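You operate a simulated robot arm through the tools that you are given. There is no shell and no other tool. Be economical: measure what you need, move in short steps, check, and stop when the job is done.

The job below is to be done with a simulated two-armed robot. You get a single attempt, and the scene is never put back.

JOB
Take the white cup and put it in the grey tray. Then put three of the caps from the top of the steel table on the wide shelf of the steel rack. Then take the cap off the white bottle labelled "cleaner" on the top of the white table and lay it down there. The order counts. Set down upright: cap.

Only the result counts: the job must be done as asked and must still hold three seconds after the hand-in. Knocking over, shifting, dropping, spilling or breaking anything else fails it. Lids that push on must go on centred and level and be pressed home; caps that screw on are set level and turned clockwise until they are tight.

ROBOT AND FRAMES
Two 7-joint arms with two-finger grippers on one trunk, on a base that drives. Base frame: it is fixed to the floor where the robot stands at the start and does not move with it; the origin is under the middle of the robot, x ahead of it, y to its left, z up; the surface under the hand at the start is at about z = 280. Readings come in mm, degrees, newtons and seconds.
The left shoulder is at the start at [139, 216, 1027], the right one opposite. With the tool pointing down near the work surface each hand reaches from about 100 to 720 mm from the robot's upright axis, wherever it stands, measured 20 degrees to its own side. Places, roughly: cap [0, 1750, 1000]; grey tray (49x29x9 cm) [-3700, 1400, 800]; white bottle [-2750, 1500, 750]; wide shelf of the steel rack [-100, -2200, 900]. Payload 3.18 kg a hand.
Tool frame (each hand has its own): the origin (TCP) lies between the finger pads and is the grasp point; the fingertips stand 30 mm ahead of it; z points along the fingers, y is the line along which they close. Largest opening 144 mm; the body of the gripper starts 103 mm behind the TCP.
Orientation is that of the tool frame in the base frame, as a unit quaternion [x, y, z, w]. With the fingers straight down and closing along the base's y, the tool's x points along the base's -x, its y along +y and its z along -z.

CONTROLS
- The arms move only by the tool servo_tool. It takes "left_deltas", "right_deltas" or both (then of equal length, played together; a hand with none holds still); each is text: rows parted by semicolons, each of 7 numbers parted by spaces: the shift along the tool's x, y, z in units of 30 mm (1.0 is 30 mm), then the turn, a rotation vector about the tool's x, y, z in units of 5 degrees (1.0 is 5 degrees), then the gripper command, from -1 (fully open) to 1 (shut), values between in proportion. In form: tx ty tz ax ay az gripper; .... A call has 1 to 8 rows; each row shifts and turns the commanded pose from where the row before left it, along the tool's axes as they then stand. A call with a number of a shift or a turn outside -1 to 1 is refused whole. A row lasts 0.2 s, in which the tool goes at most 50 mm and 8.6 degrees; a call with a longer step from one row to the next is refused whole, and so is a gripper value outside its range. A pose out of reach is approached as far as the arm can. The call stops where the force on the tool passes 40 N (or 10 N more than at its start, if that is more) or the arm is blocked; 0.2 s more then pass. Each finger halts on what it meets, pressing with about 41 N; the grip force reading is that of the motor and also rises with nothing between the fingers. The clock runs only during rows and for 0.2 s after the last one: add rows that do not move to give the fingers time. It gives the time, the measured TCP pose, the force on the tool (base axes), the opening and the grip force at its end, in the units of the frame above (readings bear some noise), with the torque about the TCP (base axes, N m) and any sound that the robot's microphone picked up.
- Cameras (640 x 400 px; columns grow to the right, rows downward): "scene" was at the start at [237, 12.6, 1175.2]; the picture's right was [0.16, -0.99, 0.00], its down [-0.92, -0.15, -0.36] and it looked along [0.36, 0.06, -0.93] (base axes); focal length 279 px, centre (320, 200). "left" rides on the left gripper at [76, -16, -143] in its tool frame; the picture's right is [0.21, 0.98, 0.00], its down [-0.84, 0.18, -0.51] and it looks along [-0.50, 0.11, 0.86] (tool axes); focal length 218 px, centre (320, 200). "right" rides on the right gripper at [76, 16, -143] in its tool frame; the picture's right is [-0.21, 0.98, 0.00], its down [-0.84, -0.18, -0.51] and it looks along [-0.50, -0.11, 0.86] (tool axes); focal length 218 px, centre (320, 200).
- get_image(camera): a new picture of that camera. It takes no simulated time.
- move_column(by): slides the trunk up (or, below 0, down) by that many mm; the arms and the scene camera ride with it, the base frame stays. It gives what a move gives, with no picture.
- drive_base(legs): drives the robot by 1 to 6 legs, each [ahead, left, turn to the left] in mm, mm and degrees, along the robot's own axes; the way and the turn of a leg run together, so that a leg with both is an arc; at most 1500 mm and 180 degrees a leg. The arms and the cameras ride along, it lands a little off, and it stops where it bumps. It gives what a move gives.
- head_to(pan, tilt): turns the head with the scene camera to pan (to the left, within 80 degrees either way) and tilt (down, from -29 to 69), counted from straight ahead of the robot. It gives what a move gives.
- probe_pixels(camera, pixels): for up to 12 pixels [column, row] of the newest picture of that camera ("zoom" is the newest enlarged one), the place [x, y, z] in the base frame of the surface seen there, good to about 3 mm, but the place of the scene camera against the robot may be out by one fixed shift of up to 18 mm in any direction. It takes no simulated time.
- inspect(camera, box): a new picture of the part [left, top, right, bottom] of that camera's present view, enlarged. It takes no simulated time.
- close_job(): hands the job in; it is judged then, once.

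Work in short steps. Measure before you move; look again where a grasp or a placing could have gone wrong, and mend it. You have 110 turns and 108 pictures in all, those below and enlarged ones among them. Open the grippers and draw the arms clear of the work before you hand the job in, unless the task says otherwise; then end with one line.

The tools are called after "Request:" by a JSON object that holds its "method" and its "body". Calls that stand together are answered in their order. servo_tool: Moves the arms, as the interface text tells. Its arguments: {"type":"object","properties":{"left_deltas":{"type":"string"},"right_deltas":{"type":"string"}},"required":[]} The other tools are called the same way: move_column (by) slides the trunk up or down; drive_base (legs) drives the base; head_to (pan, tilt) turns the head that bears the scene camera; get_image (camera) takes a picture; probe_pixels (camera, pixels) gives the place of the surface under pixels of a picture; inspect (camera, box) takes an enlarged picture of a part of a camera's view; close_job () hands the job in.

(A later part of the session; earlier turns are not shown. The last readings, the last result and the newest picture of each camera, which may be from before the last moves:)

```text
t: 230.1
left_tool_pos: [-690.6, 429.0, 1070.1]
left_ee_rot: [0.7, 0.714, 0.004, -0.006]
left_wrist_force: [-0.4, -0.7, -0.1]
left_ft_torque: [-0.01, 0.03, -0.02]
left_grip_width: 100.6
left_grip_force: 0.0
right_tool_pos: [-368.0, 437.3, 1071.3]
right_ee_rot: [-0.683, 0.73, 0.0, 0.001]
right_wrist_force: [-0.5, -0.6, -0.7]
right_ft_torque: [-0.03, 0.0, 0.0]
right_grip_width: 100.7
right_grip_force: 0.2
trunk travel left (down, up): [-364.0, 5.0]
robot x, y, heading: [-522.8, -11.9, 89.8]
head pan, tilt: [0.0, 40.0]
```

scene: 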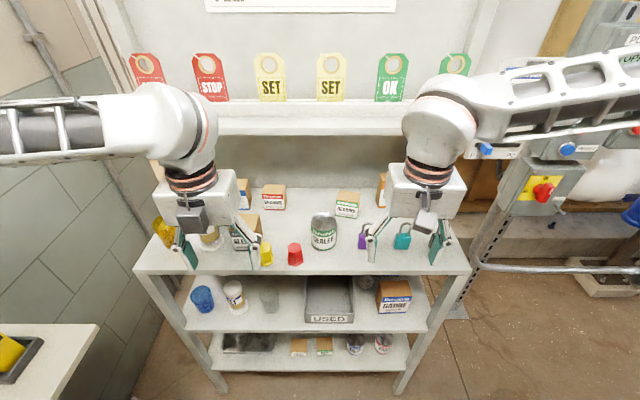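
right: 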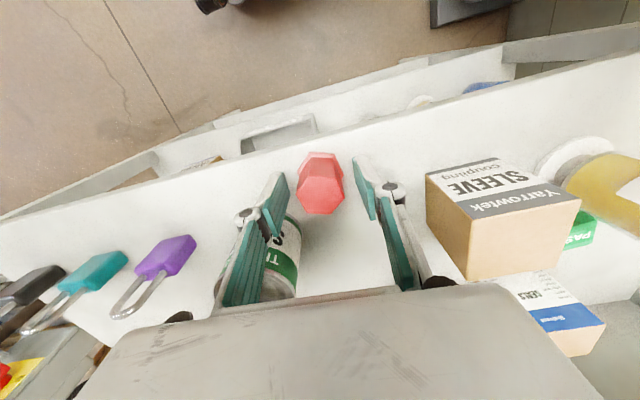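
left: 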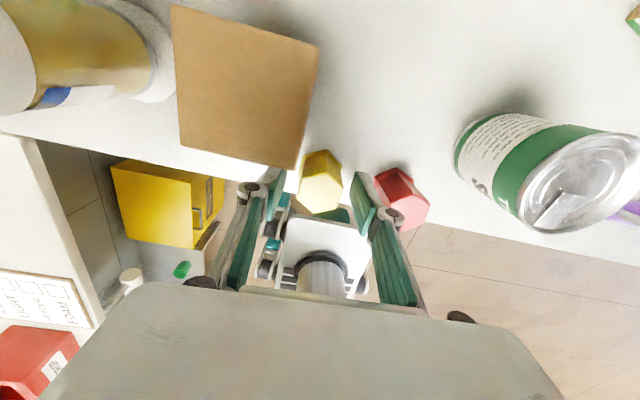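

The robot faces the steel table wall again at (-523,-12). I repeat the earlier approach to about (-25,925).

Request:
{"method": "drive_base", "body": {"legs": [[230, 0, 0], [0, -495, 0], [705, 0, 0]]}}

Request:
{"method": "head_to", "body": {"pan": -35, "tilt": 40}}

Request:
{"method": "get_image", "body": {"camera": "scene"}}

```text
t: 239.7
left_tool_pos: [-198.1, 1376.0, 1069.1]
left_ee_rot: [0.699, 0.715, 0.005, -0.004]
left_wrist_force: [-0.4, 0.0, -0.7]
left_ft_torque: [0.0, -0.02, 0.03]
left_grip_width: 100.8
left_grip_force: 0.1
right_tool_pos: [126.2, 1386.1, 1070.9]
right_ee_rot: [-0.685, 0.728, 0.0, 0.0]
right_wrist_force: [0.3, -0.2, -0.2]
right_ft_torque: [-0.01, 0.04, 0.02]
right_grip_width: 100.8
right_grip_force: 0.1
trunk travel left (down, up): [-364.0, 5.0]
robot x, y, heading: [-24.5, 932.0, 89.8]
head pan, tilt: [0.0, 40.0]
```

```text
t: 240.8
left_tool_pos: [-197.7, 1375.2, 1070.5]
left_ee_rot: [0.698, 0.716, 0.004, -0.005]
left_wrist_force: [-1.1, -0.7, -0.2]
left_ft_torque: [-0.02, -0.01, 0.03]
left_grip_width: 100.6
left_grip_force: 0.0
right_tool_pos: [125.5, 1386.8, 1071.6]
right_ee_rot: [-0.685, 0.728, -0.001, 0.001]
right_wrist_force: [1.1, -0.5, -0.6]
right_ft_torque: [-0.01, -0.03, -0.01]
right_grip_width: 100.9
right_grip_force: 0.2
trunk travel left (down, up): [-364.0, 5.0]
robot x, y, heading: [-27.6, 937.7, 89.7]
head pan, tilt: [-35.0, 40.0]
```

```text
30 pictures are left
```

scene: 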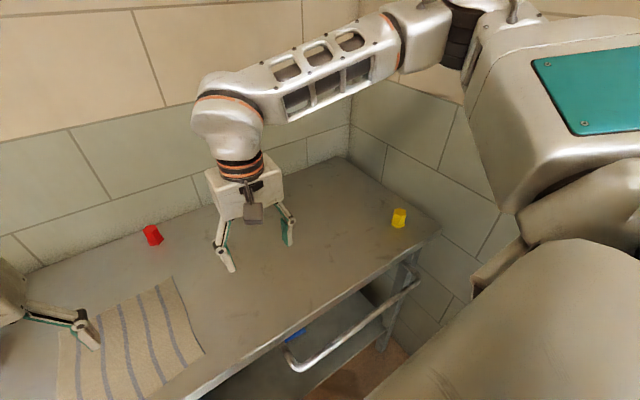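

The right yellow cap is at about (541,1400). I move the right hand over it in two strokes.

Request:
{"method": "servo_tool", "body": {"right_deltas": "-0.093 -0.985 0.1 0 0 0 -0.4;-0.093 -0.985 0.1 0 0 0 -0.4;-0.093 -0.985 0.1 0 0 0 -0.4;-0.093 -0.985 0.1 0 0 0 -0.4;-0.093 -0.985 0.1 0 0 0 -0.4;-0.093 -0.985 0.1 0 0 0 -0.4;-0.093 -0.985 0.1 0 0 0 -0.4"}}

Request:
{"method": "servo_tool", "body": {"right_deltas": "-0.093 -0.985 0.1 0 0 0 -0.4;-0.093 -0.985 0.1 0 0 0 -0.4;-0.093 -0.985 0.1 0 0 0 -0.4;-0.093 -0.985 0.1 0 0 0 -0.4;-0.093 -0.985 0.1 0 0 0 -0.4;-0.093 -0.985 0.1 0 0 0 -0.4;0 0 0 0 0 0 -0.4"}}

Request:
{"method": "inspect", "body": {"camera": "right", "box": [235, 90, 395, 190]}}

Request:
{"method": "probe_pixels", "body": {"camera": "zoom", "pixels": [[320, 200], [320, 240], [280, 220], [360, 220], [320, 160]]}}

```text
t: 242.3
left_tool_pos: [-198.0, 1375.0, 1071.6]
left_ee_rot: [0.698, 0.716, 0.004, -0.006]
left_wrist_force: [0.5, 0.2, 0.1]
left_ft_torque: [0.0, 0.06, 0.01]
left_grip_width: 100.7
left_grip_force: 0.0
right_tool_pos: [336.1, 1392.9, 1052.1]
right_ee_rot: [-0.685, 0.728, 0.0, 0.001]
right_wrist_force: [0.4, 0.3, 0.3]
right_ft_torque: [0.01, 0.02, 0.0]
right_grip_width: 101.0
right_grip_force: 0.2
trunk travel left (down, up): [-364.0, 5.0]
robot x, y, heading: [-25.9, 934.6, 89.7]
head pan, tilt: [-35.0, 40.0]
```

```text
t: 243.9
left_tool_pos: [-196.3, 1375.7, 1069.9]
left_ee_rot: [0.698, 0.716, 0.005, -0.005]
left_wrist_force: [-0.1, 0.3, -0.6]
left_ft_torque: [-0.02, 0.0, 0.02]
left_grip_width: 100.9
left_grip_force: 0.1
right_tool_pos: [470.3, 1397.1, 1019.5]
right_ee_rot: [-0.684, 0.729, -0.001, 0.004]
right_wrist_force: [-0.6, -0.6, -0.6]
right_ft_torque: [-0.01, -0.01, 0.01]
right_grip_width: 100.9
right_grip_force: 0.0
right hand out of reach, approached as far as the arm can: row 5, 6
trunk travel left (down, up): [-364.0, 5.0]
robot x, y, heading: [-25.5, 935.5, 89.8]
head pan, tilt: [-35.0, 40.0]
```

```text
4.00 times, centred on (315, 140) of right
```

zoom: 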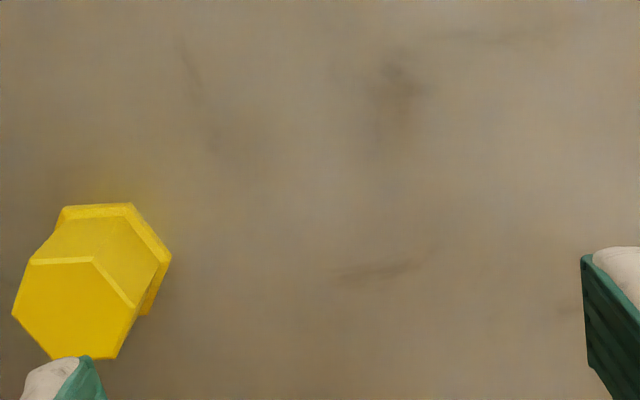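

```text
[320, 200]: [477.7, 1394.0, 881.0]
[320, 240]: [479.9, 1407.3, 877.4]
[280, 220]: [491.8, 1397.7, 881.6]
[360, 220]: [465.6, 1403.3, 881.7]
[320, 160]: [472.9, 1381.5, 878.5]
```

The hand is at its reach limit at x≈470, about 70 mm short. I slide the base right by 80 mm; the hand is safely above the cap height.

Request:
{"method": "drive_base", "body": {"legs": [[0, -85, 0]]}}

Request:
{"method": "inspect", "body": {"camera": "right", "box": [235, 90, 395, 190]}}

Request:
{"method": "probe_pixels", "body": {"camera": "zoom", "pixels": [[320, 200], [320, 240], [280, 220], [360, 220], [320, 160], [240, 220], [400, 220]]}}

```text
t: 245.2
left_tool_pos: [-156.2, 1370.9, 1068.7]
left_ee_rot: [0.695, 0.719, 0.01, -0.001]
left_wrist_force: [0.4, 0.5, 0.3]
left_ft_torque: [0.0, -0.01, 0.0]
left_grip_width: 100.8
left_grip_force: 0.0
right_tool_pos: [511.4, 1397.5, 1025.3]
right_ee_rot: [-0.687, 0.727, -0.007, 0.006]
right_wrist_force: [0.0, -0.8, -0.2]
right_ft_torque: [0.0, 0.03, -0.01]
right_grip_width: 100.8
right_grip_force: 0.2
trunk travel left (down, up): [-364.0, 5.0]
robot x, y, heading: [28.6, 933.9, 90.4]
head pan, tilt: [-35.0, 40.0]
stopped in leg 1: the robot was blocked; the commanded pose is now the measured one
```

```text
4.00 times, centred on (315, 140) of right
```

zoom: 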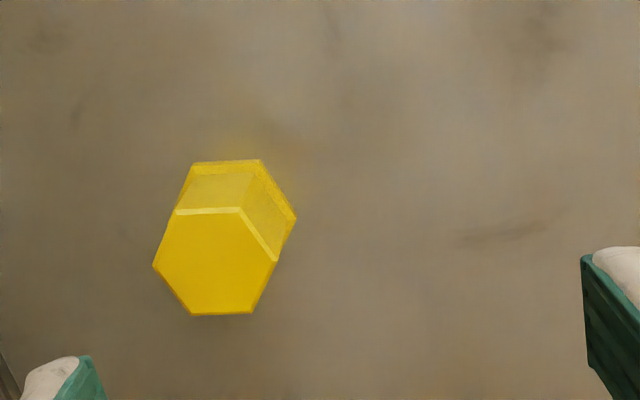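

```text
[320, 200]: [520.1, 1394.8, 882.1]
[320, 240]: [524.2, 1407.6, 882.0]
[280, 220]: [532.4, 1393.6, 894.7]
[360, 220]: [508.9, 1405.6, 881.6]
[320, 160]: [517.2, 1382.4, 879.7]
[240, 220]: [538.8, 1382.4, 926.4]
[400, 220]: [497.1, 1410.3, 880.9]
```

The base was blocked at x≈29 and the arm is at a joint limit sideways. I move back left, retract the hand, and turn the robot 25° right so the cap lies more ahead.

Request:
{"method": "drive_base", "body": {"legs": [[0, 40, 0]]}}

Request:
{"method": "servo_tool", "body": {"right_deltas": "0 0.98 -0.3 0 0 0 -0.4;0.3 0.98 -0.3 0 0 0 -0.4;0.3 0.98 0 0 0 0 -0.4;0.3 0.98 0 0 0 0 -0.4;0.3 0.98 0 0 0 0 -0.4;0.3 0.98 0 0 0 0 -0.4;0.3 0.98 0 0 0 0 -0.4;0.3 0.98 0 0 0 0 -0.4"}}

Request:
{"method": "servo_tool", "body": {"right_deltas": "0.3 0.98 0 0 0 0 -0.4;0.3 0.98 0 0 0 0 -0.4;0.3 0.98 0 0 0 0 -0.4;0.3 0.98 0 0 0 0 -0.4;0 0 0 0 0 0 -0.4"}}

Request:
{"method": "drive_base", "body": {"legs": [[0, 0, -25]]}}

Request:
{"method": "head_to", "body": {"pan": -20, "tilt": 40}}

Request:
{"method": "get_image", "body": {"camera": "scene"}}

```text
t: 246.2
left_tool_pos: [-180.8, 1373.3, 1069.6]
left_ee_rot: [0.696, 0.718, 0.005, -0.005]
left_wrist_force: [-0.2, 0.1, -0.2]
left_ft_torque: [0.04, -0.07, 0.01]
left_grip_width: 100.7
left_grip_force: 0.0
right_tool_pos: [485.4, 1397.9, 1017.9]
right_ee_rot: [-0.685, 0.729, -0.002, 0.001]
right_wrist_force: [-0.5, 0.0, 0.1]
right_ft_torque: [0.02, -0.05, 0.03]
right_grip_width: 100.8
right_grip_force: 0.1
trunk travel left (down, up): [-364.0, 5.0]
robot x, y, heading: [-6.4, 934.0, 90.1]
head pan, tilt: [-35.0, 40.0]
```

```text
t: 248.1
left_tool_pos: [-181.1, 1373.7, 1069.8]
left_ee_rot: [0.696, 0.718, 0.004, -0.004]
left_wrist_force: [0.4, -0.3, 0.3]
left_ft_torque: [0.0, -0.03, -0.01]
left_grip_width: 100.7
left_grip_force: 0.1
right_tool_pos: [248.8, 1349.4, 1035.0]
right_ee_rot: [-0.685, 0.729, -0.001, -0.001]
right_wrist_force: [-0.8, 0.1, 0.0]
right_ft_torque: [0.01, -0.01, 0.0]
right_grip_width: 100.8
right_grip_force: 0.1
trunk travel left (down, up): [-364.0, 5.0]
robot x, y, heading: [-4.4, 936.2, 90.1]
head pan, tilt: [-35.0, 40.0]
```

```text
t: 249.2
left_tool_pos: [-180.5, 1373.4, 1071.1]
left_ee_rot: [0.696, 0.718, 0.004, -0.006]
left_wrist_force: [0.3, -0.4, 0.2]
left_ft_torque: [0.01, 0.04, -0.01]
left_grip_width: 100.9
left_grip_force: 0.1
right_tool_pos: [129.3, 1320.1, 1035.5]
right_ee_rot: [-0.685, 0.728, -0.003, -0.001]
right_wrist_force: [1.2, 0.1, -0.4]
right_ft_torque: [0.01, 0.04, -0.02]
right_grip_width: 100.9
right_grip_force: 0.1
trunk travel left (down, up): [-364.0, 5.0]
robot x, y, heading: [-7.2, 935.1, 90.2]
head pan, tilt: [-35.0, 40.0]
```

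```text
t: 250.9
left_tool_pos: [20.8, 1405.1, 1070.4]
left_ee_rot: [0.834, 0.551, 0.005, -0.004]
left_wrist_force: [0.7, -0.5, 0.5]
left_ft_torque: [-0.03, 0.0, -0.01]
left_grip_width: 100.7
left_grip_force: 0.1
right_tool_pos: [279.6, 1226.3, 1035.3]
right_ee_rot: [-0.512, 0.859, -0.001, 0.0]
right_wrist_force: [0.4, 0.2, -0.6]
right_ft_torque: [-0.01, 0.01, -0.01]
right_grip_width: 100.9
right_grip_force: 0.1
trunk travel left (down, up): [-364.0, 5.0]
robot x, y, heading: [-10.6, 933.5, 65.0]
head pan, tilt: [-35.0, 40.0]
```

```text
t: 251.7
left_tool_pos: [20.8, 1404.9, 1068.8]
left_ee_rot: [0.834, 0.552, 0.004, -0.003]
left_wrist_force: [-0.5, -0.5, -0.9]
left_ft_torque: [-0.01, 0.01, 0.01]
left_grip_width: 100.7
left_grip_force: 0.1
right_tool_pos: [279.4, 1226.4, 1035.9]
right_ee_rot: [-0.512, 0.859, -0.001, 0.0]
right_wrist_force: [-0.5, -0.2, 0.0]
right_ft_torque: [-0.01, 0.03, 0.0]
right_grip_width: 100.8
right_grip_force: 0.0
trunk travel left (down, up): [-364.0, 5.0]
robot x, y, heading: [-4.5, 933.9, 65.1]
head pan, tilt: [-20.0, 40.0]
```

```text
27 pictures are left
```

scene: 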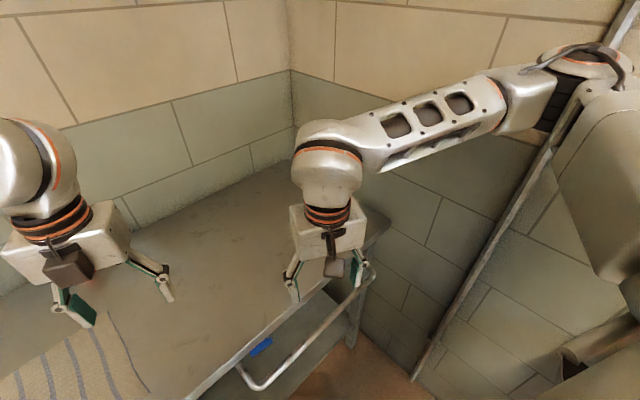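

The turn went fine. I extend the right hand toward the cap at (541,1397).

Request:
{"method": "servo_tool", "body": {"right_deltas": "-0.917 -0.497 0 0 0 0 -0.4;-0.917 -0.497 0 0 0 0 -0.4;-0.917 -0.497 0 0 0 0 -0.4;-0.917 -0.497 0 0 0 0 -0.4;-0.917 -0.497 0 0 0 0 -0.4;-0.917 -0.497 0 0 0 0 -0.4"}}

Request:
{"method": "servo_tool", "body": {"right_deltas": "-0.917 -0.497 0 0 0 0 -0.4;-0.917 -0.497 0 0 0 0 -0.4;-0.917 -0.497 0 0 0 0 -0.4;-0.917 -0.497 0 0 0 0 -0.4;0 0 0 0 0 0 -0.4"}}

Request:
{"method": "inspect", "body": {"camera": "right", "box": [235, 110, 395, 210]}}

Request:
{"method": "probe_pixels", "body": {"camera": "zoom", "pixels": [[320, 160], [320, 190], [290, 180], [350, 180], [320, 130], [320, 220]]}}

```text
t: 253.1
left_tool_pos: [21.4, 1405.7, 1070.6]
left_ee_rot: [0.834, 0.552, 0.005, -0.003]
left_wrist_force: [0.5, 0.4, -0.9]
left_ft_torque: [-0.01, 0.05, 0.0]
left_grip_width: 100.8
left_grip_force: 0.1
right_tool_pos: [437.6, 1329.2, 1035.6]
right_ee_rot: [-0.512, 0.859, -0.002, 0.0]
right_wrist_force: [0.4, 0.3, 0.3]
right_ft_torque: [0.0, 0.02, 0.03]
right_grip_width: 100.9
right_grip_force: 0.3
trunk travel left (down, up): [-364.0, 5.0]
robot x, y, heading: [-7.8, 932.7, 65.1]
head pan, tilt: [-20.0, 40.0]
```

```text
t: 254.3
left_tool_pos: [19.9, 1404.4, 1070.2]
left_ee_rot: [0.835, 0.551, 0.006, -0.004]
left_wrist_force: [0.3, 0.6, -0.3]
left_ft_torque: [0.01, 0.02, -0.03]
left_grip_width: 100.8
left_grip_force: 0.1
right_tool_pos: [542.4, 1398.5, 1035.2]
right_ee_rot: [-0.512, 0.859, -0.001, 0.0]
right_wrist_force: [0.5, 0.4, 0.6]
right_ft_torque: [0.02, -0.02, -0.02]
right_grip_width: 100.7
right_grip_force: 0.1
trunk travel left (down, up): [-364.0, 5.0]
robot x, y, heading: [-7.8, 935.4, 65.3]
head pan, tilt: [-20.0, 40.0]
```

```text
4.00 times, centred on (315, 160) of right
```

zoom: 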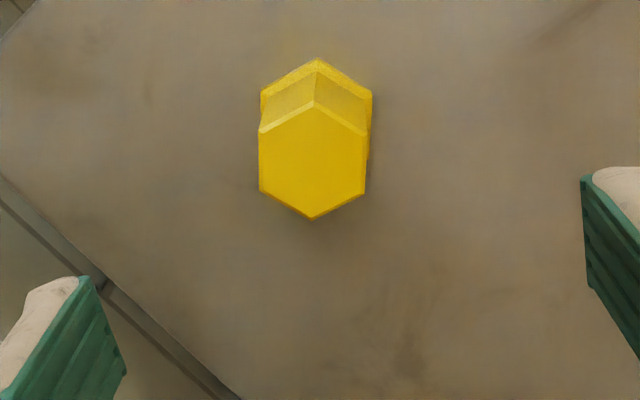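

```text
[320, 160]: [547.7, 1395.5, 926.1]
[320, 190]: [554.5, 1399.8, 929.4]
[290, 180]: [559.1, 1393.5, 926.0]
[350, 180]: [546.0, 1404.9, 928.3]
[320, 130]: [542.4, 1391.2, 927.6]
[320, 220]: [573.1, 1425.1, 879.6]
```

The top's centre is ≈(550,1395), and the flats need about +12°. I align and descend.

Request:
{"method": "servo_tool", "body": {"right_deltas": "0 -0.28 0 0 0 0 -0.4;0 0 0.3 0 0 0.8 -0.4;0 0 0.3 0 0 0.8 -0.4;0 0 0.3 0 0 0.8 -0.4;0 0 0.9 0 0 0 -0.4;0 0 0.9 0 0 0 -0.4;0 0 0.97 0 0 0 -0.4;0 0 0 0 0 0 -0.4"}}

Request:
{"method": "get_image", "body": {"camera": "right"}}

```text
t: 256.1
left_tool_pos: [21.7, 1404.9, 1070.1]
left_ee_rot: [0.834, 0.551, 0.005, -0.004]
left_wrist_force: [-0.2, 0.0, -0.2]
left_ft_torque: [-0.02, -0.03, 0.01]
left_grip_width: 100.6
left_grip_force: 0.0
right_tool_pos: [548.0, 1393.8, 926.4]
right_ee_rot: [-0.42, 0.907, -0.001, 0.0]
right_wrist_force: [-0.6, -0.4, 0.1]
right_ft_torque: [0.02, -0.01, 0.0]
right_grip_width: 100.8
right_grip_force: 0.1
trunk travel left (down, up): [-364.0, 5.0]
robot x, y, heading: [-7.3, 934.2, 65.1]
head pan, tilt: [-20.0, 40.0]
```

```text
25 pictures are left
```

right: 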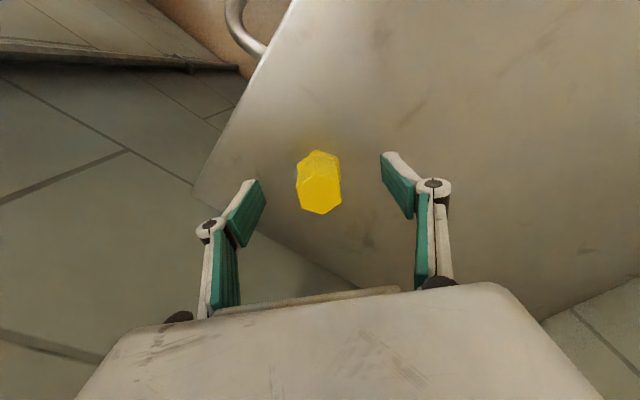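

It is aligned. I close, lift, and turn back.

Request:
{"method": "servo_tool", "body": {"right_deltas": "0 0 0 0 0 0 0.2;0 0 0 0 0 0 0.5;0 0 0 0 0 0 0.8;0 0 0 0 0 0 0.9;0 0 0 0 0 0 0.9;0 0 -0.9 0 0 0 0.9;0 0 -0.9 0 0 0 0.9;0 0 -0.9 0 0 0 0.9"}}

Request:
{"method": "servo_tool", "body": {"right_deltas": "0 0 -0.3 0 0 -0.8 0.9;0 0 -0.3 0 0 -0.8 0.9;0.917 0.497 0 0 0 -0.8 0.9;0.917 0.497 0 0 0 0 0.9;0.917 0.497 0 0 0 0 0.9;0.917 0.497 0 0 0 0 0.9;0.917 0.497 0 0 0 0 0.9;0.917 0.497 0 0 0 0 0.9"}}

Request:
{"method": "servo_tool", "body": {"right_deltas": "0.8 0.6 0 0 0 0 0.9;0.8 0.6 0 0 0 0 0.9;0.8 0.6 0 0 0 0 0.9;0 0 0 0 0 0 0.9"}}

Request:
{"method": "get_image", "body": {"camera": "right"}}

```text
t: 257.9
left_tool_pos: [19.7, 1404.5, 1069.7]
left_ee_rot: [0.835, 0.551, 0.006, -0.004]
left_wrist_force: [0.3, -0.1, 0.5]
left_ft_torque: [-0.01, -0.01, 0.0]
left_grip_width: 100.8
left_grip_force: 0.0
right_tool_pos: [548.3, 1392.9, 1006.6]
right_ee_rot: [-0.42, 0.907, -0.002, 0.0]
right_wrist_force: [0.1, -0.5, 0.5]
right_ft_torque: [-0.03, -0.03, 0.0]
right_grip_width: 35.7
right_grip_force: 41.1
trunk travel left (down, up): [-364.0, 5.0]
robot x, y, heading: [-2.8, 934.0, 65.3]
head pan, tilt: [-20.0, 40.0]
```

```text
t: 259.7
left_tool_pos: [20.6, 1406.3, 1069.9]
left_ee_rot: [0.834, 0.551, 0.006, -0.004]
left_wrist_force: [0.2, -0.8, 0.2]
left_ft_torque: [-0.02, -0.04, 0.01]
left_grip_width: 100.5
left_grip_force: 0.1
right_tool_pos: [389.7, 1292.7, 1024.7]
right_ee_rot: [-0.512, 0.859, -0.001, -0.001]
right_wrist_force: [-0.4, 0.7, -0.2]
right_ft_torque: [0.02, -0.01, -0.03]
right_grip_width: 35.7
right_grip_force: 40.3
trunk travel left (down, up): [-364.0, 5.0]
robot x, y, heading: [-10.7, 936.0, 65.1]
head pan, tilt: [-20.0, 40.0]
```

```text
t: 260.7
left_tool_pos: [21.1, 1405.1, 1070.1]
left_ee_rot: [0.834, 0.551, 0.005, -0.003]
left_wrist_force: [0.7, 0.0, -0.3]
left_ft_torque: [-0.02, -0.02, -0.01]
left_grip_width: 100.9
left_grip_force: 0.0
right_tool_pos: [309.3, 1255.9, 1024.7]
right_ee_rot: [-0.513, 0.859, -0.001, 0.0]
right_wrist_force: [0.5, 1.0, -0.1]
right_ft_torque: [-0.01, 0.02, -0.04]
right_grip_width: 35.6
right_grip_force: 40.7
trunk travel left (down, up): [-364.0, 5.0]
robot x, y, heading: [-8.7, 935.1, 64.9]
head pan, tilt: [-20.0, 40.0]
```

```text
24 pictures are left
```

right: 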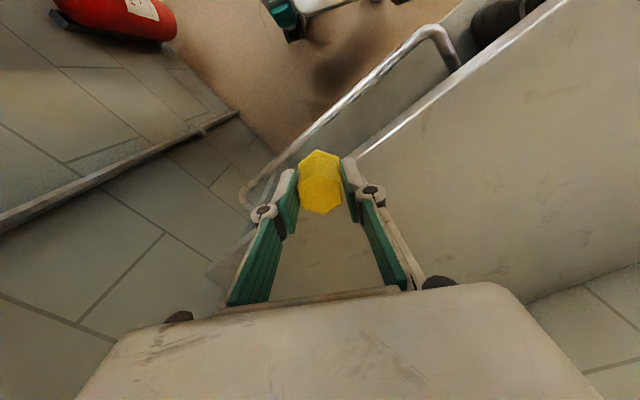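

The third cap is held. I retrace the route to the rack.

Request:
{"method": "drive_base", "body": {"legs": [[0, 0, 25], [-750, 0, 0], [0, 540, 0], [0, 0, 180], [1450, 0, 0]]}}

```text
t: 285.1
left_tool_pos: [-426.9, -1723.3, 1070.7]
left_ee_rot: [0.711, -0.703, 0.003, 0.004]
left_wrist_force: [0.1, 0.1, 0.4]
left_ft_torque: [0.03, 0.01, 0.0]
left_grip_width: 101.0
left_grip_force: 0.1
right_tool_pos: [-751.7, -1701.2, 1024.2]
right_ee_rot: [0.736, 0.677, 0.0, -0.002]
right_wrist_force: [-0.7, -0.9, -0.4]
right_ft_torque: [-0.01, 0.01, -0.03]
right_grip_width: 35.8
right_grip_force: 40.8
trunk travel left (down, up): [-364.0, 5.0]
robot x, y, heading: [-588.6, -1279.2, -91.1]
head pan, tilt: [-20.0, 40.0]
```

I shift left 470 mm and ahead 260 mm, straightening up, and view the shelf.

Request:
{"method": "drive_base", "body": {"legs": [[0, 460, 1.1], [260, 0, 0]]}}

Request:
{"method": "head_to", "body": {"pan": 0, "tilt": 40}}

Request:
{"method": "get_image", "body": {"camera": "scene"}}

```text
t: 291.1
left_tool_pos: [38.9, -1980.0, 1070.6]
left_ee_rot: [0.717, -0.697, 0.004, 0.004]
left_wrist_force: [0.3, -0.8, -0.4]
left_ft_torque: [0.04, -0.03, 0.01]
left_grip_width: 100.8
left_grip_force: 0.0
right_tool_pos: [-286.5, -1966.8, 1024.4]
right_ee_rot: [0.729, 0.685, 0.0, -0.002]
right_wrist_force: [0.1, -0.4, -0.6]
right_ft_torque: [0.0, -0.04, 0.0]
right_grip_width: 35.5
right_grip_force: 41.3
trunk travel left (down, up): [-364.0, 5.0]
robot x, y, heading: [-134.9, -1538.1, -89.6]
head pan, tilt: [-20.0, 40.0]
```

```text
t: 291.9
left_tool_pos: [38.8, -1979.6, 1071.8]
left_ee_rot: [0.718, -0.696, 0.005, 0.005]
left_wrist_force: [0.2, -0.4, -1.0]
left_ft_torque: [0.0, 0.0, -0.03]
left_grip_width: 100.9
left_grip_force: 0.1
right_tool_pos: [-286.4, -1965.5, 1023.9]
right_ee_rot: [0.729, 0.684, 0.001, -0.001]
right_wrist_force: [0.5, 0.1, -1.1]
right_ft_torque: [0.07, 0.01, 0.01]
right_grip_width: 35.4
right_grip_force: 40.9
trunk travel left (down, up): [-364.0, 5.0]
robot x, y, heading: [-137.8, -1539.8, -89.8]
head pan, tilt: [0.0, 40.0]
```

```text
23 pictures are left
```

scene: 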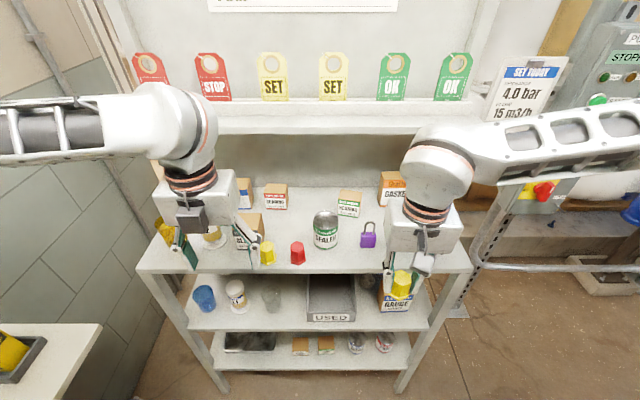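

I measure the space between the sealer can (325,230) and the purple lock (368,237).

Request:
{"method": "probe_pixels", "body": {"camera": "scene", "pixels": [[361, 243], [375, 245], [336, 240], [325, 249], [349, 258], [349, 245], [349, 271], [368, 248], [297, 250], [297, 242]]}}

```text
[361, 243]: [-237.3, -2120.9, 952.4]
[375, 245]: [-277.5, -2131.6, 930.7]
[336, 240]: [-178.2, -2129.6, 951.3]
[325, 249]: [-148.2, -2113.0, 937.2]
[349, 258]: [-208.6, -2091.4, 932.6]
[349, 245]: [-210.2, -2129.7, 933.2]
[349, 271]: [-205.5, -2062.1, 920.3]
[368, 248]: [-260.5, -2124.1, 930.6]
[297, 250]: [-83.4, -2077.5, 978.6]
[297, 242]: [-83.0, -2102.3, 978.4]
```

The spot (-208,-2090) is free. I move sideways first, then forward over the shelf edge.

Request:
{"method": "servo_tool", "body": {"right_deltas": "0.056 0.87 0 0 0 0 0.9;0.056 0.87 0 0 0 0 0.9;0.056 0.87 0 0 0 0 0.9;-0.825 0.052 0 0 0 0 0.9;-0.825 0.052 0 0 0 0 0.9;-0.825 0.052 0 0 0 0 0.9;-0.825 0.052 0 0 0 0 0.9;-0.825 0.052 0 0 0 0 0.9"}}

Request:
{"method": "servo_tool", "body": {"right_deltas": "0 0 0.8 0 0 0 0.9;0 0 0.4 0 0 0 0.9;0 0 0.4 0 0 0 0.9;0 0 0 0 0 0 0.9"}}

Request:
{"method": "get_image", "body": {"camera": "right"}}

```text
t: 293.7
left_tool_pos: [39.1, -1980.1, 1069.9]
left_ee_rot: [0.718, -0.696, 0.005, 0.004]
left_wrist_force: [0.8, -0.8, -0.2]
left_ft_torque: [0.01, 0.0, 0.03]
left_grip_width: 100.9
left_grip_force: 0.0
right_tool_pos: [-208.6, -2090.3, 1022.8]
right_ee_rot: [0.729, 0.684, 0.0, -0.001]
right_wrist_force: [-0.8, -1.6, -0.9]
right_ft_torque: [-0.02, 0.02, -0.01]
right_grip_width: 35.4
right_grip_force: 41.8
trunk travel left (down, up): [-364.0, 5.0]
robot x, y, heading: [-132.2, -1541.4, -90.1]
head pan, tilt: [0.0, 40.0]
```

```text
t: 294.7
left_tool_pos: [38.6, -1979.3, 1069.6]
left_ee_rot: [0.718, -0.696, 0.006, 0.005]
left_wrist_force: [0.6, 0.6, -0.3]
left_ft_torque: [0.0, 0.01, -0.03]
left_grip_width: 101.2
left_grip_force: 0.0
right_tool_pos: [-207.2, -2088.9, 975.5]
right_ee_rot: [0.729, 0.685, 0.0, -0.001]
right_wrist_force: [-0.2, -0.2, -0.3]
right_ft_torque: [0.02, -0.03, -0.05]
right_grip_width: 35.3
right_grip_force: 41.4
trunk travel left (down, up): [-364.0, 5.0]
robot x, y, heading: [-132.6, -1540.1, -90.0]
head pan, tilt: [0.0, 40.0]
```

```text
22 pictures are left
```

right: 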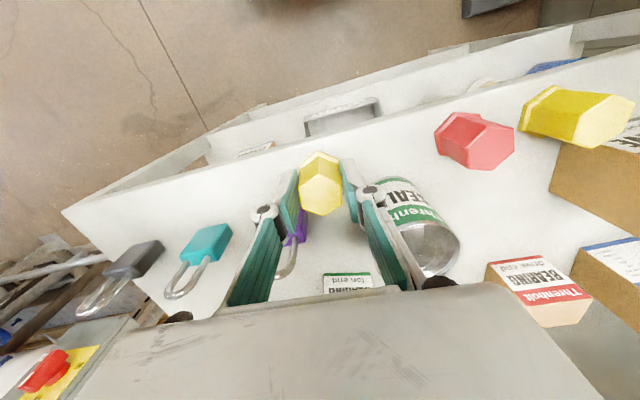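

The lock and can lie behind the fingers, clear in y. I lower in small steps and open narrowly.

Request:
{"method": "servo_tool", "body": {"right_deltas": "0 0 0.15 0 0 0 0.9;0 0 0.1 0 0 0 0.9;0 0 0 0 0 0 0.9;0 0 0.05 0 0 0 0.9;0 0 0 0 0 0 0.9"}}

Request:
{"method": "servo_tool", "body": {"right_deltas": "0 0 0.03 0 0 0 0.9;0 0 0.03 0 0 0 0.9;0 0 0 0 0 0 0.5;0 0 0 0 0 0 0.4;0 0 0 0 0 0 0.28;0 0 0 0 0 0 0.28"}}

Request:
{"method": "get_image", "body": {"camera": "right"}}

```text
t: 295.9
left_tool_pos: [37.9, -1979.6, 1070.0]
left_ee_rot: [0.718, -0.696, 0.005, 0.004]
left_wrist_force: [0.1, -0.4, 0.2]
left_ft_torque: [0.02, 0.0, 0.0]
left_grip_width: 101.1
left_grip_force: 0.1
right_tool_pos: [-208.3, -2089.7, 967.5]
right_ee_rot: [0.729, 0.685, 0.0, -0.001]
right_wrist_force: [0.5, 0.0, 0.3]
right_ft_torque: [0.02, -0.02, 0.02]
right_grip_width: 35.4
right_grip_force: 41.3
trunk travel left (down, up): [-364.0, 5.0]
robot x, y, heading: [-135.0, -1543.3, -89.9]
head pan, tilt: [0.0, 40.0]
```

```text
t: 297.3
left_tool_pos: [37.8, -1980.2, 1069.5]
left_ee_rot: [0.717, -0.697, 0.005, 0.004]
left_wrist_force: [0.7, 0.4, -0.6]
left_ft_torque: [0.01, 0.01, -0.05]
left_grip_width: 100.7
left_grip_force: 0.2
right_tool_pos: [-207.4, -2088.8, 965.7]
right_ee_rot: [0.728, 0.685, 0.0, -0.001]
right_wrist_force: [0.1, 0.6, 1.2]
right_ft_torque: [-0.04, 0.01, -0.04]
right_grip_width: 51.8
right_grip_force: 0.0
trunk travel left (down, up): [-364.0, 5.0]
robot x, y, heading: [-130.2, -1541.5, -89.9]
head pan, tilt: [0.0, 40.0]
```

```text
21 pictures are left
```

right: 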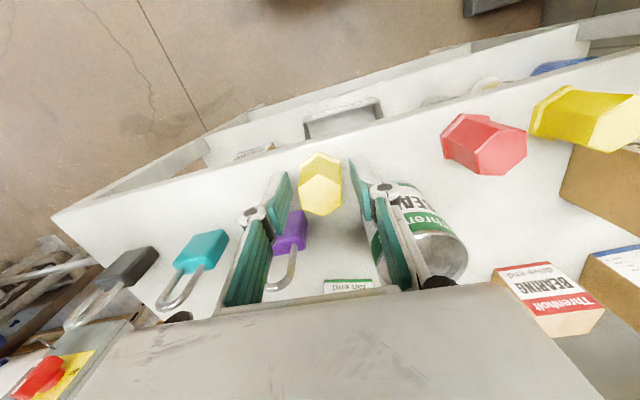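

The third cap stands. I raise the right hand, draw back, and drive to the white table, passing through the open floor.

Request:
{"method": "servo_tool", "body": {"right_deltas": "0 0 -0.9 0 0 0 0.28;0 0 -0.9 0 0 0 0.28;0 0 -0.9 0 0 0 0.28;0 0 -0.9 0 0 0 0.28;0.9 0 0 0 0 0 0;0.9 0 0 0 0 0 0;0.9 0 0 0 0 0 0;0.9 0 0 0 0 0 0"}}

Request:
{"method": "get_image", "body": {"camera": "scene"}}

Request:
{"method": "drive_base", "body": {"legs": [[-250, 0, 0], [0, -430, 0], [-1300, 0, 0], [0, 0, 180], [0, 1480, 0], [0, 520, 0]]}}

Request:
{"method": "head_to", "body": {"pan": 0, "tilt": 30}}

Request:
{"method": "get_image", "body": {"camera": "scene"}}

```text
t: 299.1
left_tool_pos: [38.8, -1979.1, 1071.4]
left_ee_rot: [0.718, -0.696, 0.006, 0.004]
left_wrist_force: [1.3, 0.0, -0.6]
left_ft_torque: [-0.04, -0.03, 0.0]
left_grip_width: 100.7
left_grip_force: 0.1
right_tool_pos: [-199.3, -1979.7, 1074.1]
right_ee_rot: [0.729, 0.685, 0.0, -0.002]
right_wrist_force: [-0.5, 1.0, -0.5]
right_ft_torque: [-0.01, -0.01, 0.01]
right_grip_width: 71.9
right_grip_force: 0.1
trunk travel left (down, up): [-364.0, 5.0]
robot x, y, heading: [-134.4, -1541.3, -89.6]
head pan, tilt: [0.0, 40.0]
```

```text
20 pictures are left
```

scene: 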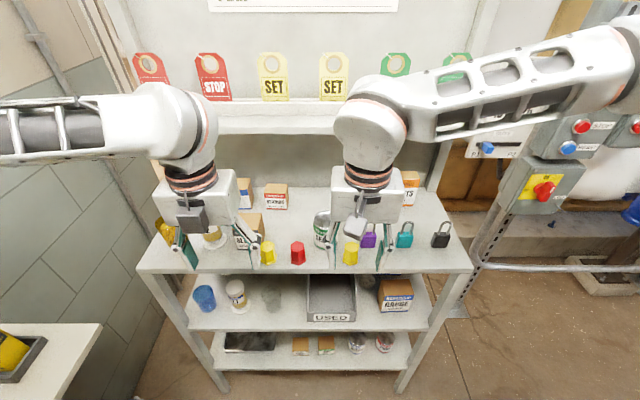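

```text
t: 335.8
left_tool_pos: [-2761.3, 401.6, 1070.4]
left_ee_rot: [0.693, 0.72, 0.004, -0.004]
left_wrist_force: [0.1, 0.2, -0.9]
left_ft_torque: [0.0, -0.03, -0.01]
left_grip_width: 100.7
left_grip_force: 0.0
right_tool_pos: [-2523.3, 402.6, 1074.8]
right_ee_rot: [-0.687, 0.726, -0.001, 0.0]
right_wrist_force: [-0.7, 1.4, 0.2]
right_ft_torque: [-0.03, 0.01, 0.02]
right_grip_width: 71.9
right_grip_force: 0.3
trunk travel left (down, up): [-364.0, 5.0]
robot x, y, heading: [-2587.7, -34.9, 90.4]
head pan, tilt: [0.0, 40.0]
```

```text
t: 336.5
left_tool_pos: [-2761.9, 401.5, 1070.2]
left_ee_rot: [0.693, 0.721, 0.004, -0.005]
left_wrist_force: [0.2, 0.3, 0.0]
left_ft_torque: [-0.02, -0.04, 0.01]
left_grip_width: 100.8
left_grip_force: 0.1
right_tool_pos: [-2524.6, 404.7, 1073.8]
right_ee_rot: [-0.687, 0.726, -0.001, 0.0]
right_wrist_force: [0.6, 0.2, 0.2]
right_ft_torque: [0.02, 0.0, -0.01]
right_grip_width: 71.9
right_grip_force: 0.1
trunk travel left (down, up): [-364.0, 5.0]
robot x, y, heading: [-2586.6, -35.9, 90.4]
head pan, tilt: [0.0, 30.0]
```

```text
19 pictures are left
```

scene: 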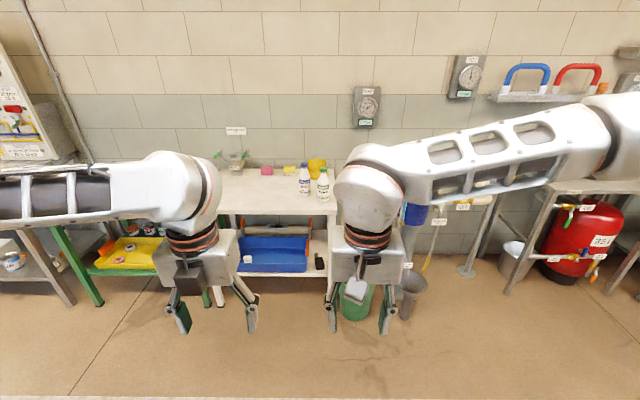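

The bottles are at (305,180) and (323,185). I measure them, and meanwhile pitch the left hand so that its fingers point forward to hold the bottle.

Request:
{"method": "probe_pixels", "body": {"camera": "scene", "pixels": [[323, 172], [323, 180], [323, 190], [323, 199], [318, 190], [328, 190], [305, 188], [305, 168], [280, 205], [335, 205], [225, 205], [270, 190]]}}

Request:
{"method": "inspect", "body": {"camera": "scene", "box": [210, 145, 370, 245]}}

Request:
{"method": "servo_tool", "body": {"left_deltas": "0 0 0.5 0 1 0 -1;0 0 0.5 0 1 0 -1;0 0 0.5 0 1 0 -1;0 0 0.5 0 1 0 -1;0 0 0.5 0 1 0 -1;0 0 0.5 0 1 0 -1;0 0 0 0 1 0 -1;0 0 0 0 1 0 -1"}}

Request:
{"method": "servo_tool", "body": {"left_deltas": "0 0 0 0 1 0 -1;0 0 0 0 1 0 -1;0 0 0 0 1 0 -1;0 0 0 0 1 0 -1;0 0 0 0 1 0 -1;0 0 0 0 1 0 -1;0 0 0 0 1 0 -1;0 0 0 0 1 0 -1"}}

```text
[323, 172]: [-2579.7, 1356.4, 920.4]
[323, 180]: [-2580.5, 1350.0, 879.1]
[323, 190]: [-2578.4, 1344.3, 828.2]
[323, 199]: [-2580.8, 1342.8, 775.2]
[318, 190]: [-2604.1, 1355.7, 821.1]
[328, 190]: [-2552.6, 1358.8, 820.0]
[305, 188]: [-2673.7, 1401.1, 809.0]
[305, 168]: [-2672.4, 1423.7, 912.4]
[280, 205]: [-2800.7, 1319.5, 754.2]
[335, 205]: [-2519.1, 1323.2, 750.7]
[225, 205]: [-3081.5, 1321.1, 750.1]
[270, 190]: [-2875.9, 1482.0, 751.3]
```

```text
4.00 times, centred on (290, 195) of scene
```

zoom: 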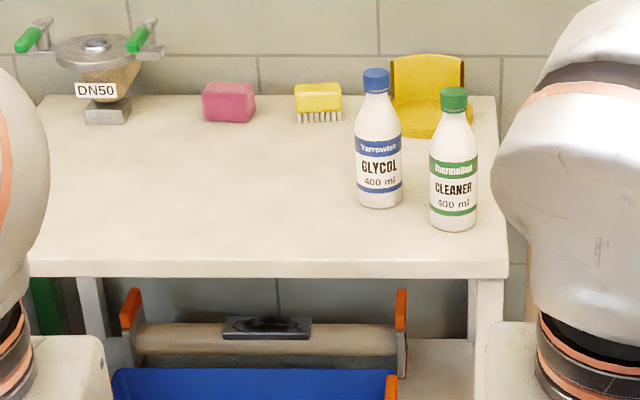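

```text
t: 338.3
left_tool_pos: [-2762.2, 422.5, 983.7]
left_ee_rot: [0.65, 0.675, 0.242, -0.251]
left_wrist_force: [-0.1, 0.1, -0.4]
left_ft_torque: [0.0, -0.01, 0.0]
left_grip_width: 144.3
left_grip_force: 0.0
right_tool_pos: [-2524.0, 402.8, 1075.3]
right_ee_rot: [-0.688, 0.726, -0.001, 0.0]
right_wrist_force: [-0.3, 0.6, -0.1]
right_ft_torque: [0.0, 0.02, 0.0]
right_grip_width: 72.1
right_grip_force: 0.0
trunk travel left (down, up): [-364.0, 5.0]
robot x, y, heading: [-2588.0, -35.5, 90.4]
head pan, tilt: [0.0, 30.0]
```

```text
t: 340.1
left_tool_pos: [-2762.5, 421.1, 983.8]
left_ee_rot: [0.528, 0.548, 0.45, -0.467]
left_wrist_force: [-0.4, 0.6, -0.1]
left_ft_torque: [0.01, 0.0, 0.01]
left_grip_width: 144.0
left_grip_force: 0.1
right_tool_pos: [-2523.4, 402.5, 1073.1]
right_ee_rot: [-0.687, 0.727, -0.002, 0.0]
right_wrist_force: [-0.4, -0.4, 0.7]
right_ft_torque: [0.0, -0.01, 0.0]
right_grip_width: 71.9
right_grip_force: 0.1
trunk travel left (down, up): [-364.0, 5.0]
robot x, y, heading: [-2584.1, -35.1, 90.5]
head pan, tilt: [0.0, 30.0]
```

The left hand pitches well. The bottle is at x≈-2579 with its front at y≈1343, and the glycol bottle sits 94 mm to its left. I finish the pitch, lower the left hand to z≈800, set 90 mm opening, and drive up.

Request:
{"method": "servo_tool", "body": {"left_deltas": "0 0 0 0 1 0 -0.25;0 0 0 0 0.9 0 -0.25;-1 0 0 0 0 0 -0.25;-1 0 0 0 0 0 -0.25;-1 0 0 0 0 0 -0.25;-1 0 0 0 0 0 -0.25;-1 0 0 0 0 0 -0.25;-1 0 0 0 0 0 -0.25"}}

Request:
{"method": "drive_base", "body": {"legs": [[800, 0, -0.5]]}}

Request:
{"method": "head_to", "body": {"pan": 0, "tilt": 45}}

Request:
{"method": "get_image", "body": {"camera": "scene"}}

```text
t: 341.9
left_tool_pos: [-2762.8, 421.2, 803.4]
left_ee_rot: [-0.49, -0.509, -0.491, 0.511]
left_wrist_force: [-0.1, -0.2, 0.7]
left_ft_torque: [0.03, 0.02, 0.01]
left_grip_width: 90.0
left_grip_force: 0.1
right_tool_pos: [-2524.3, 402.8, 1074.0]
right_ee_rot: [-0.687, 0.726, -0.001, 0.0]
right_wrist_force: [0.4, -0.1, -0.5]
right_ft_torque: [0.0, 0.0, 0.02]
right_grip_width: 71.9
right_grip_force: 0.1
trunk travel left (down, up): [-364.0, 5.0]
robot x, y, heading: [-2583.5, -37.4, 90.6]
head pan, tilt: [0.0, 30.0]
```

```text
t: 346.1
left_tool_pos: [-2753.3, 1212.9, 804.1]
left_ee_rot: [-0.494, -0.503, -0.497, 0.506]
left_wrist_force: [-0.7, -0.1, 0.5]
left_ft_torque: [-0.02, 0.02, 0.03]
left_grip_width: 90.3
left_grip_force: 0.0
right_tool_pos: [-2514.2, 1190.0, 1073.5]
right_ee_rot: [-0.681, 0.732, -0.002, 0.0]
right_wrist_force: [0.1, 0.3, 0.1]
right_ft_torque: [0.0, 0.02, 0.02]
right_grip_width: 72.0
right_grip_force: 0.1
trunk travel left (down, up): [-364.0, 5.0]
robot x, y, heading: [-2584.5, 752.7, 89.5]
head pan, tilt: [0.0, 30.0]
```

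```text
t: 346.9
left_tool_pos: [-2753.2, 1213.2, 803.5]
left_ee_rot: [-0.494, -0.504, -0.496, 0.506]
left_wrist_force: [0.3, -0.3, -0.2]
left_ft_torque: [0.0, 0.0, 0.0]
left_grip_width: 89.9
left_grip_force: 0.1
right_tool_pos: [-2514.6, 1190.9, 1073.6]
right_ee_rot: [-0.681, 0.733, -0.001, -0.001]
right_wrist_force: [-0.3, 0.0, -0.3]
right_ft_torque: [-0.01, -0.02, 0.0]
right_grip_width: 71.8
right_grip_force: 0.0
trunk travel left (down, up): [-364.0, 5.0]
robot x, y, heading: [-2585.7, 749.3, 89.5]
head pan, tilt: [0.0, 45.0]
```

```text
17 pictures are left
```

scene: 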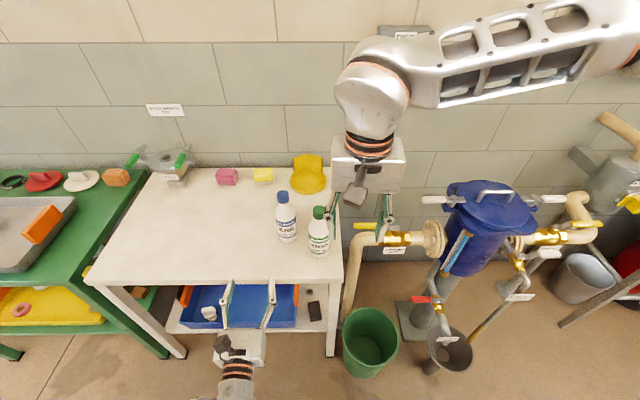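

I measure the cleaner bottle around (319,235), its cap at (319,211), and the table edge.

Request:
{"method": "probe_pixels", "body": {"camera": "scene", "pixels": [[319, 210], [319, 216], [314, 213], [324, 213], [319, 240], [310, 238], [328, 238], [319, 252], [287, 230], [279, 225], [300, 280], [250, 235]]}}

Request:
{"method": "get_image", "body": {"camera": "right"}}

```text
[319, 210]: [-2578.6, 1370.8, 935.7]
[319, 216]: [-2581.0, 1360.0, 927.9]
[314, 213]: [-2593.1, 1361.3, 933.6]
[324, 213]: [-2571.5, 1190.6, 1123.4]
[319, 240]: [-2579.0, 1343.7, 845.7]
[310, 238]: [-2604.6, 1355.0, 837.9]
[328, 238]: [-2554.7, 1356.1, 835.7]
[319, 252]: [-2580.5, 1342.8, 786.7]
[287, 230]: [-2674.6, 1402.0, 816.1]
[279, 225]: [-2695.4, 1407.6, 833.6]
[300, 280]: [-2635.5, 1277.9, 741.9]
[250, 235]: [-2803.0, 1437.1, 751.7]
```

```text
16 pictures are left
```

right: 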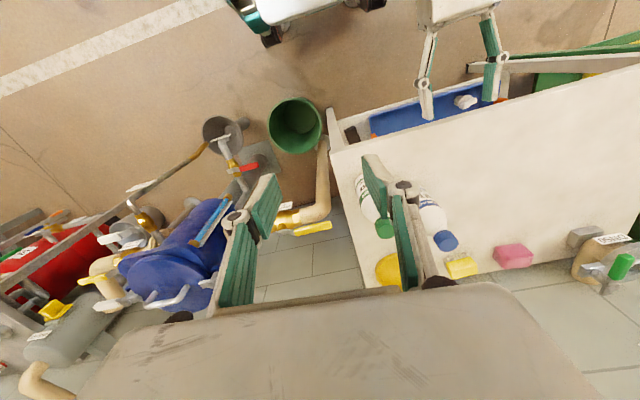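

The bottle's axis is at about (-2579,1373) with the cap top at z≈927. I move the left hand sideways in front of it, then forward around it.

Request:
{"method": "probe_pixels", "body": {"camera": "right", "pixels": [[385, 230], [380, 228], [390, 228], [385, 236]]}}

Request:
{"method": "servo_tool", "body": {"left_deltas": "0 0.98 0 0 0 0 -0.25;0 0.98 0 0 0 0 -0.25;0 0.98 0 0 0 0 -0.25;0 0.98 0 0 0 0 -0.25;0 0.98 0 0 0 0 -0.25;0 0.98 0 0 0 0 -0.25;0 0 0 0 0 0 -0.25"}}

Request:
{"method": "get_image", "body": {"camera": "left"}}

```text
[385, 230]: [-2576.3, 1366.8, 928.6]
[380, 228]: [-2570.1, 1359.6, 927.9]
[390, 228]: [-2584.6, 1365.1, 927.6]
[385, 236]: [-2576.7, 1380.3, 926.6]
```

```text
t: 348.5
left_tool_pos: [-2576.8, 1216.0, 803.3]
left_ee_rot: [-0.494, -0.503, -0.496, 0.506]
left_wrist_force: [0.4, -0.7, -0.3]
left_ft_torque: [-0.01, 0.01, -0.04]
left_grip_width: 90.0
left_grip_force: 0.0
right_tool_pos: [-2514.6, 1190.6, 1073.8]
right_ee_rot: [-0.68, 0.733, -0.001, -0.001]
right_wrist_force: [-0.3, -0.2, 0.5]
right_ft_torque: [0.0, 0.0, 0.02]
right_grip_width: 71.9
right_grip_force: 0.0
trunk travel left (down, up): [-364.0, 5.0]
robot x, y, heading: [-2582.1, 752.7, 89.2]
head pan, tilt: [0.0, 45.0]
```

```text
15 pictures are left
```

left: 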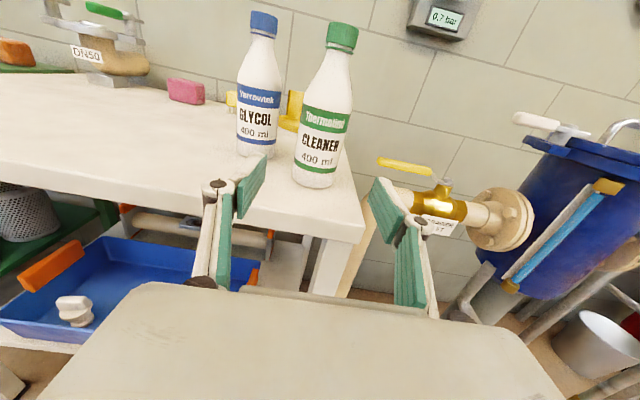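

The bottle stands straight ahead between the open fingers. I move forward 154 mm and check.

Request:
{"method": "servo_tool", "body": {"left_deltas": "0 0 0.86 0 0 0 -0.25;0 0 0.86 0 0 0 -0.25;0 0 0.86 0 0 0 -0.25;0 0 0.86 0 0 0 -0.25;0 0 0.86 0 0 0 -0.25;0 0 0.84 0 0 0 -0.25;0 0 0 0 0 0 -0.25"}}

Request:
{"method": "get_image", "body": {"camera": "left"}}

```text
t: 350.1
left_tool_pos: [-2594.7, 1377.5, 802.2]
left_ee_rot: [-0.495, -0.501, -0.49, 0.514]
left_wrist_force: [0.1, 0.0, -0.1]
left_ft_torque: [-0.01, -0.02, 0.0]
left_grip_width: 89.8
left_grip_force: 0.1
right_tool_pos: [-2515.3, 1189.2, 1074.8]
right_ee_rot: [-0.681, 0.733, -0.001, 0.0]
right_wrist_force: [0.5, -0.5, -0.8]
right_ft_torque: [0.03, -0.03, 0.01]
right_grip_width: 72.1
right_grip_force: 0.0
trunk travel left (down, up): [-364.0, 5.0]
robot x, y, heading: [-2582.9, 750.7, 89.4]
head pan, tilt: [0.0, 45.0]
```

```text
14 pictures are left
```

left: 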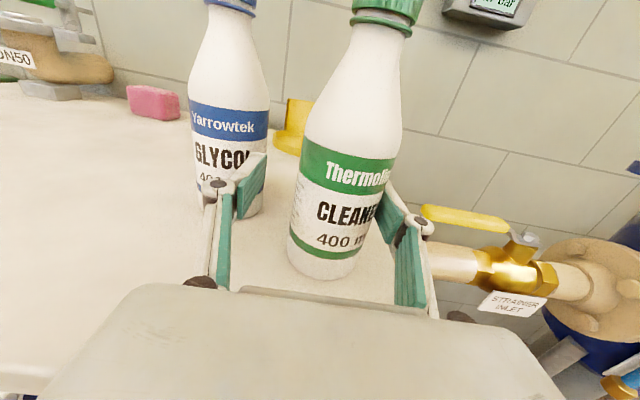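

The hand drifted 17 mm left of the bottle's axis. I correct sideways and check.

Request:
{"method": "servo_tool", "body": {"left_deltas": "0 0.3 -0.1 0 0 0 -0.25;0 0.28 -0.1 0 0 0 -0.25;0 0 0 0 0 0 -0.25;0 0 0 0 0 0 -0.25"}}

Request:
{"method": "get_image", "body": {"camera": "left"}}

```text
t: 351.3
left_tool_pos: [-2605.3, 1378.1, 792.1]
left_ee_rot: [-0.499, -0.493, -0.477, 0.529]
left_wrist_force: [1.0, -1.1, 0.4]
left_ft_torque: [0.0, -0.03, 0.02]
left_grip_width: 90.5
left_grip_force: 0.3
right_tool_pos: [-2514.6, 1190.3, 1074.6]
right_ee_rot: [-0.681, 0.732, -0.002, 0.001]
right_wrist_force: [-0.1, 0.3, -0.8]
right_ft_torque: [-0.01, -0.01, 0.0]
right_grip_width: 72.2
right_grip_force: 0.1
trunk travel left (down, up): [-364.0, 5.0]
robot x, y, heading: [-2581.5, 753.8, 89.1]
head pan, tilt: [0.0, 45.0]
stopped in row 4 (left hand): the arm was blocked; the commanded pose is now the measured one
```

```text
13 pictures are left
```

left: 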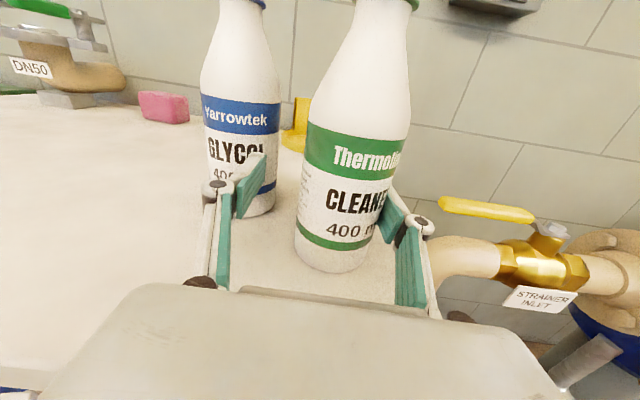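

Further inward motion is limited by the arm's posture, so instead I slide the whole base 27 mm to the right to centre the fingers on the bottle.

Request:
{"method": "drive_base", "body": {"legs": [[0, -27, 0]]}}

Request:
{"method": "get_image", "body": {"camera": "left"}}

```text
t: 352.2
left_tool_pos: [-2577.7, 1377.3, 790.6]
left_ee_rot: [-0.5, -0.493, -0.477, 0.529]
left_wrist_force: [0.4, 1.2, -0.5]
left_ft_torque: [-0.01, -0.02, -0.01]
left_grip_width: 90.0
left_grip_force: 0.1
right_tool_pos: [-2486.5, 1189.9, 1073.4]
right_ee_rot: [-0.68, 0.733, -0.001, 0.0]
right_wrist_force: [0.5, -1.0, 0.5]
right_ft_torque: [-0.02, 0.07, 0.02]
right_grip_width: 71.8
right_grip_force: 0.1
trunk travel left (down, up): [-364.0, 5.0]
robot x, y, heading: [-2555.8, 751.8, 89.4]
head pan, tilt: [0.0, 45.0]
```

```text
12 pictures are left
```

left: 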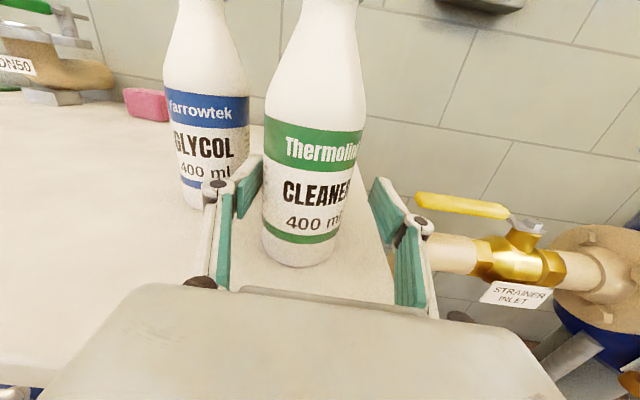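

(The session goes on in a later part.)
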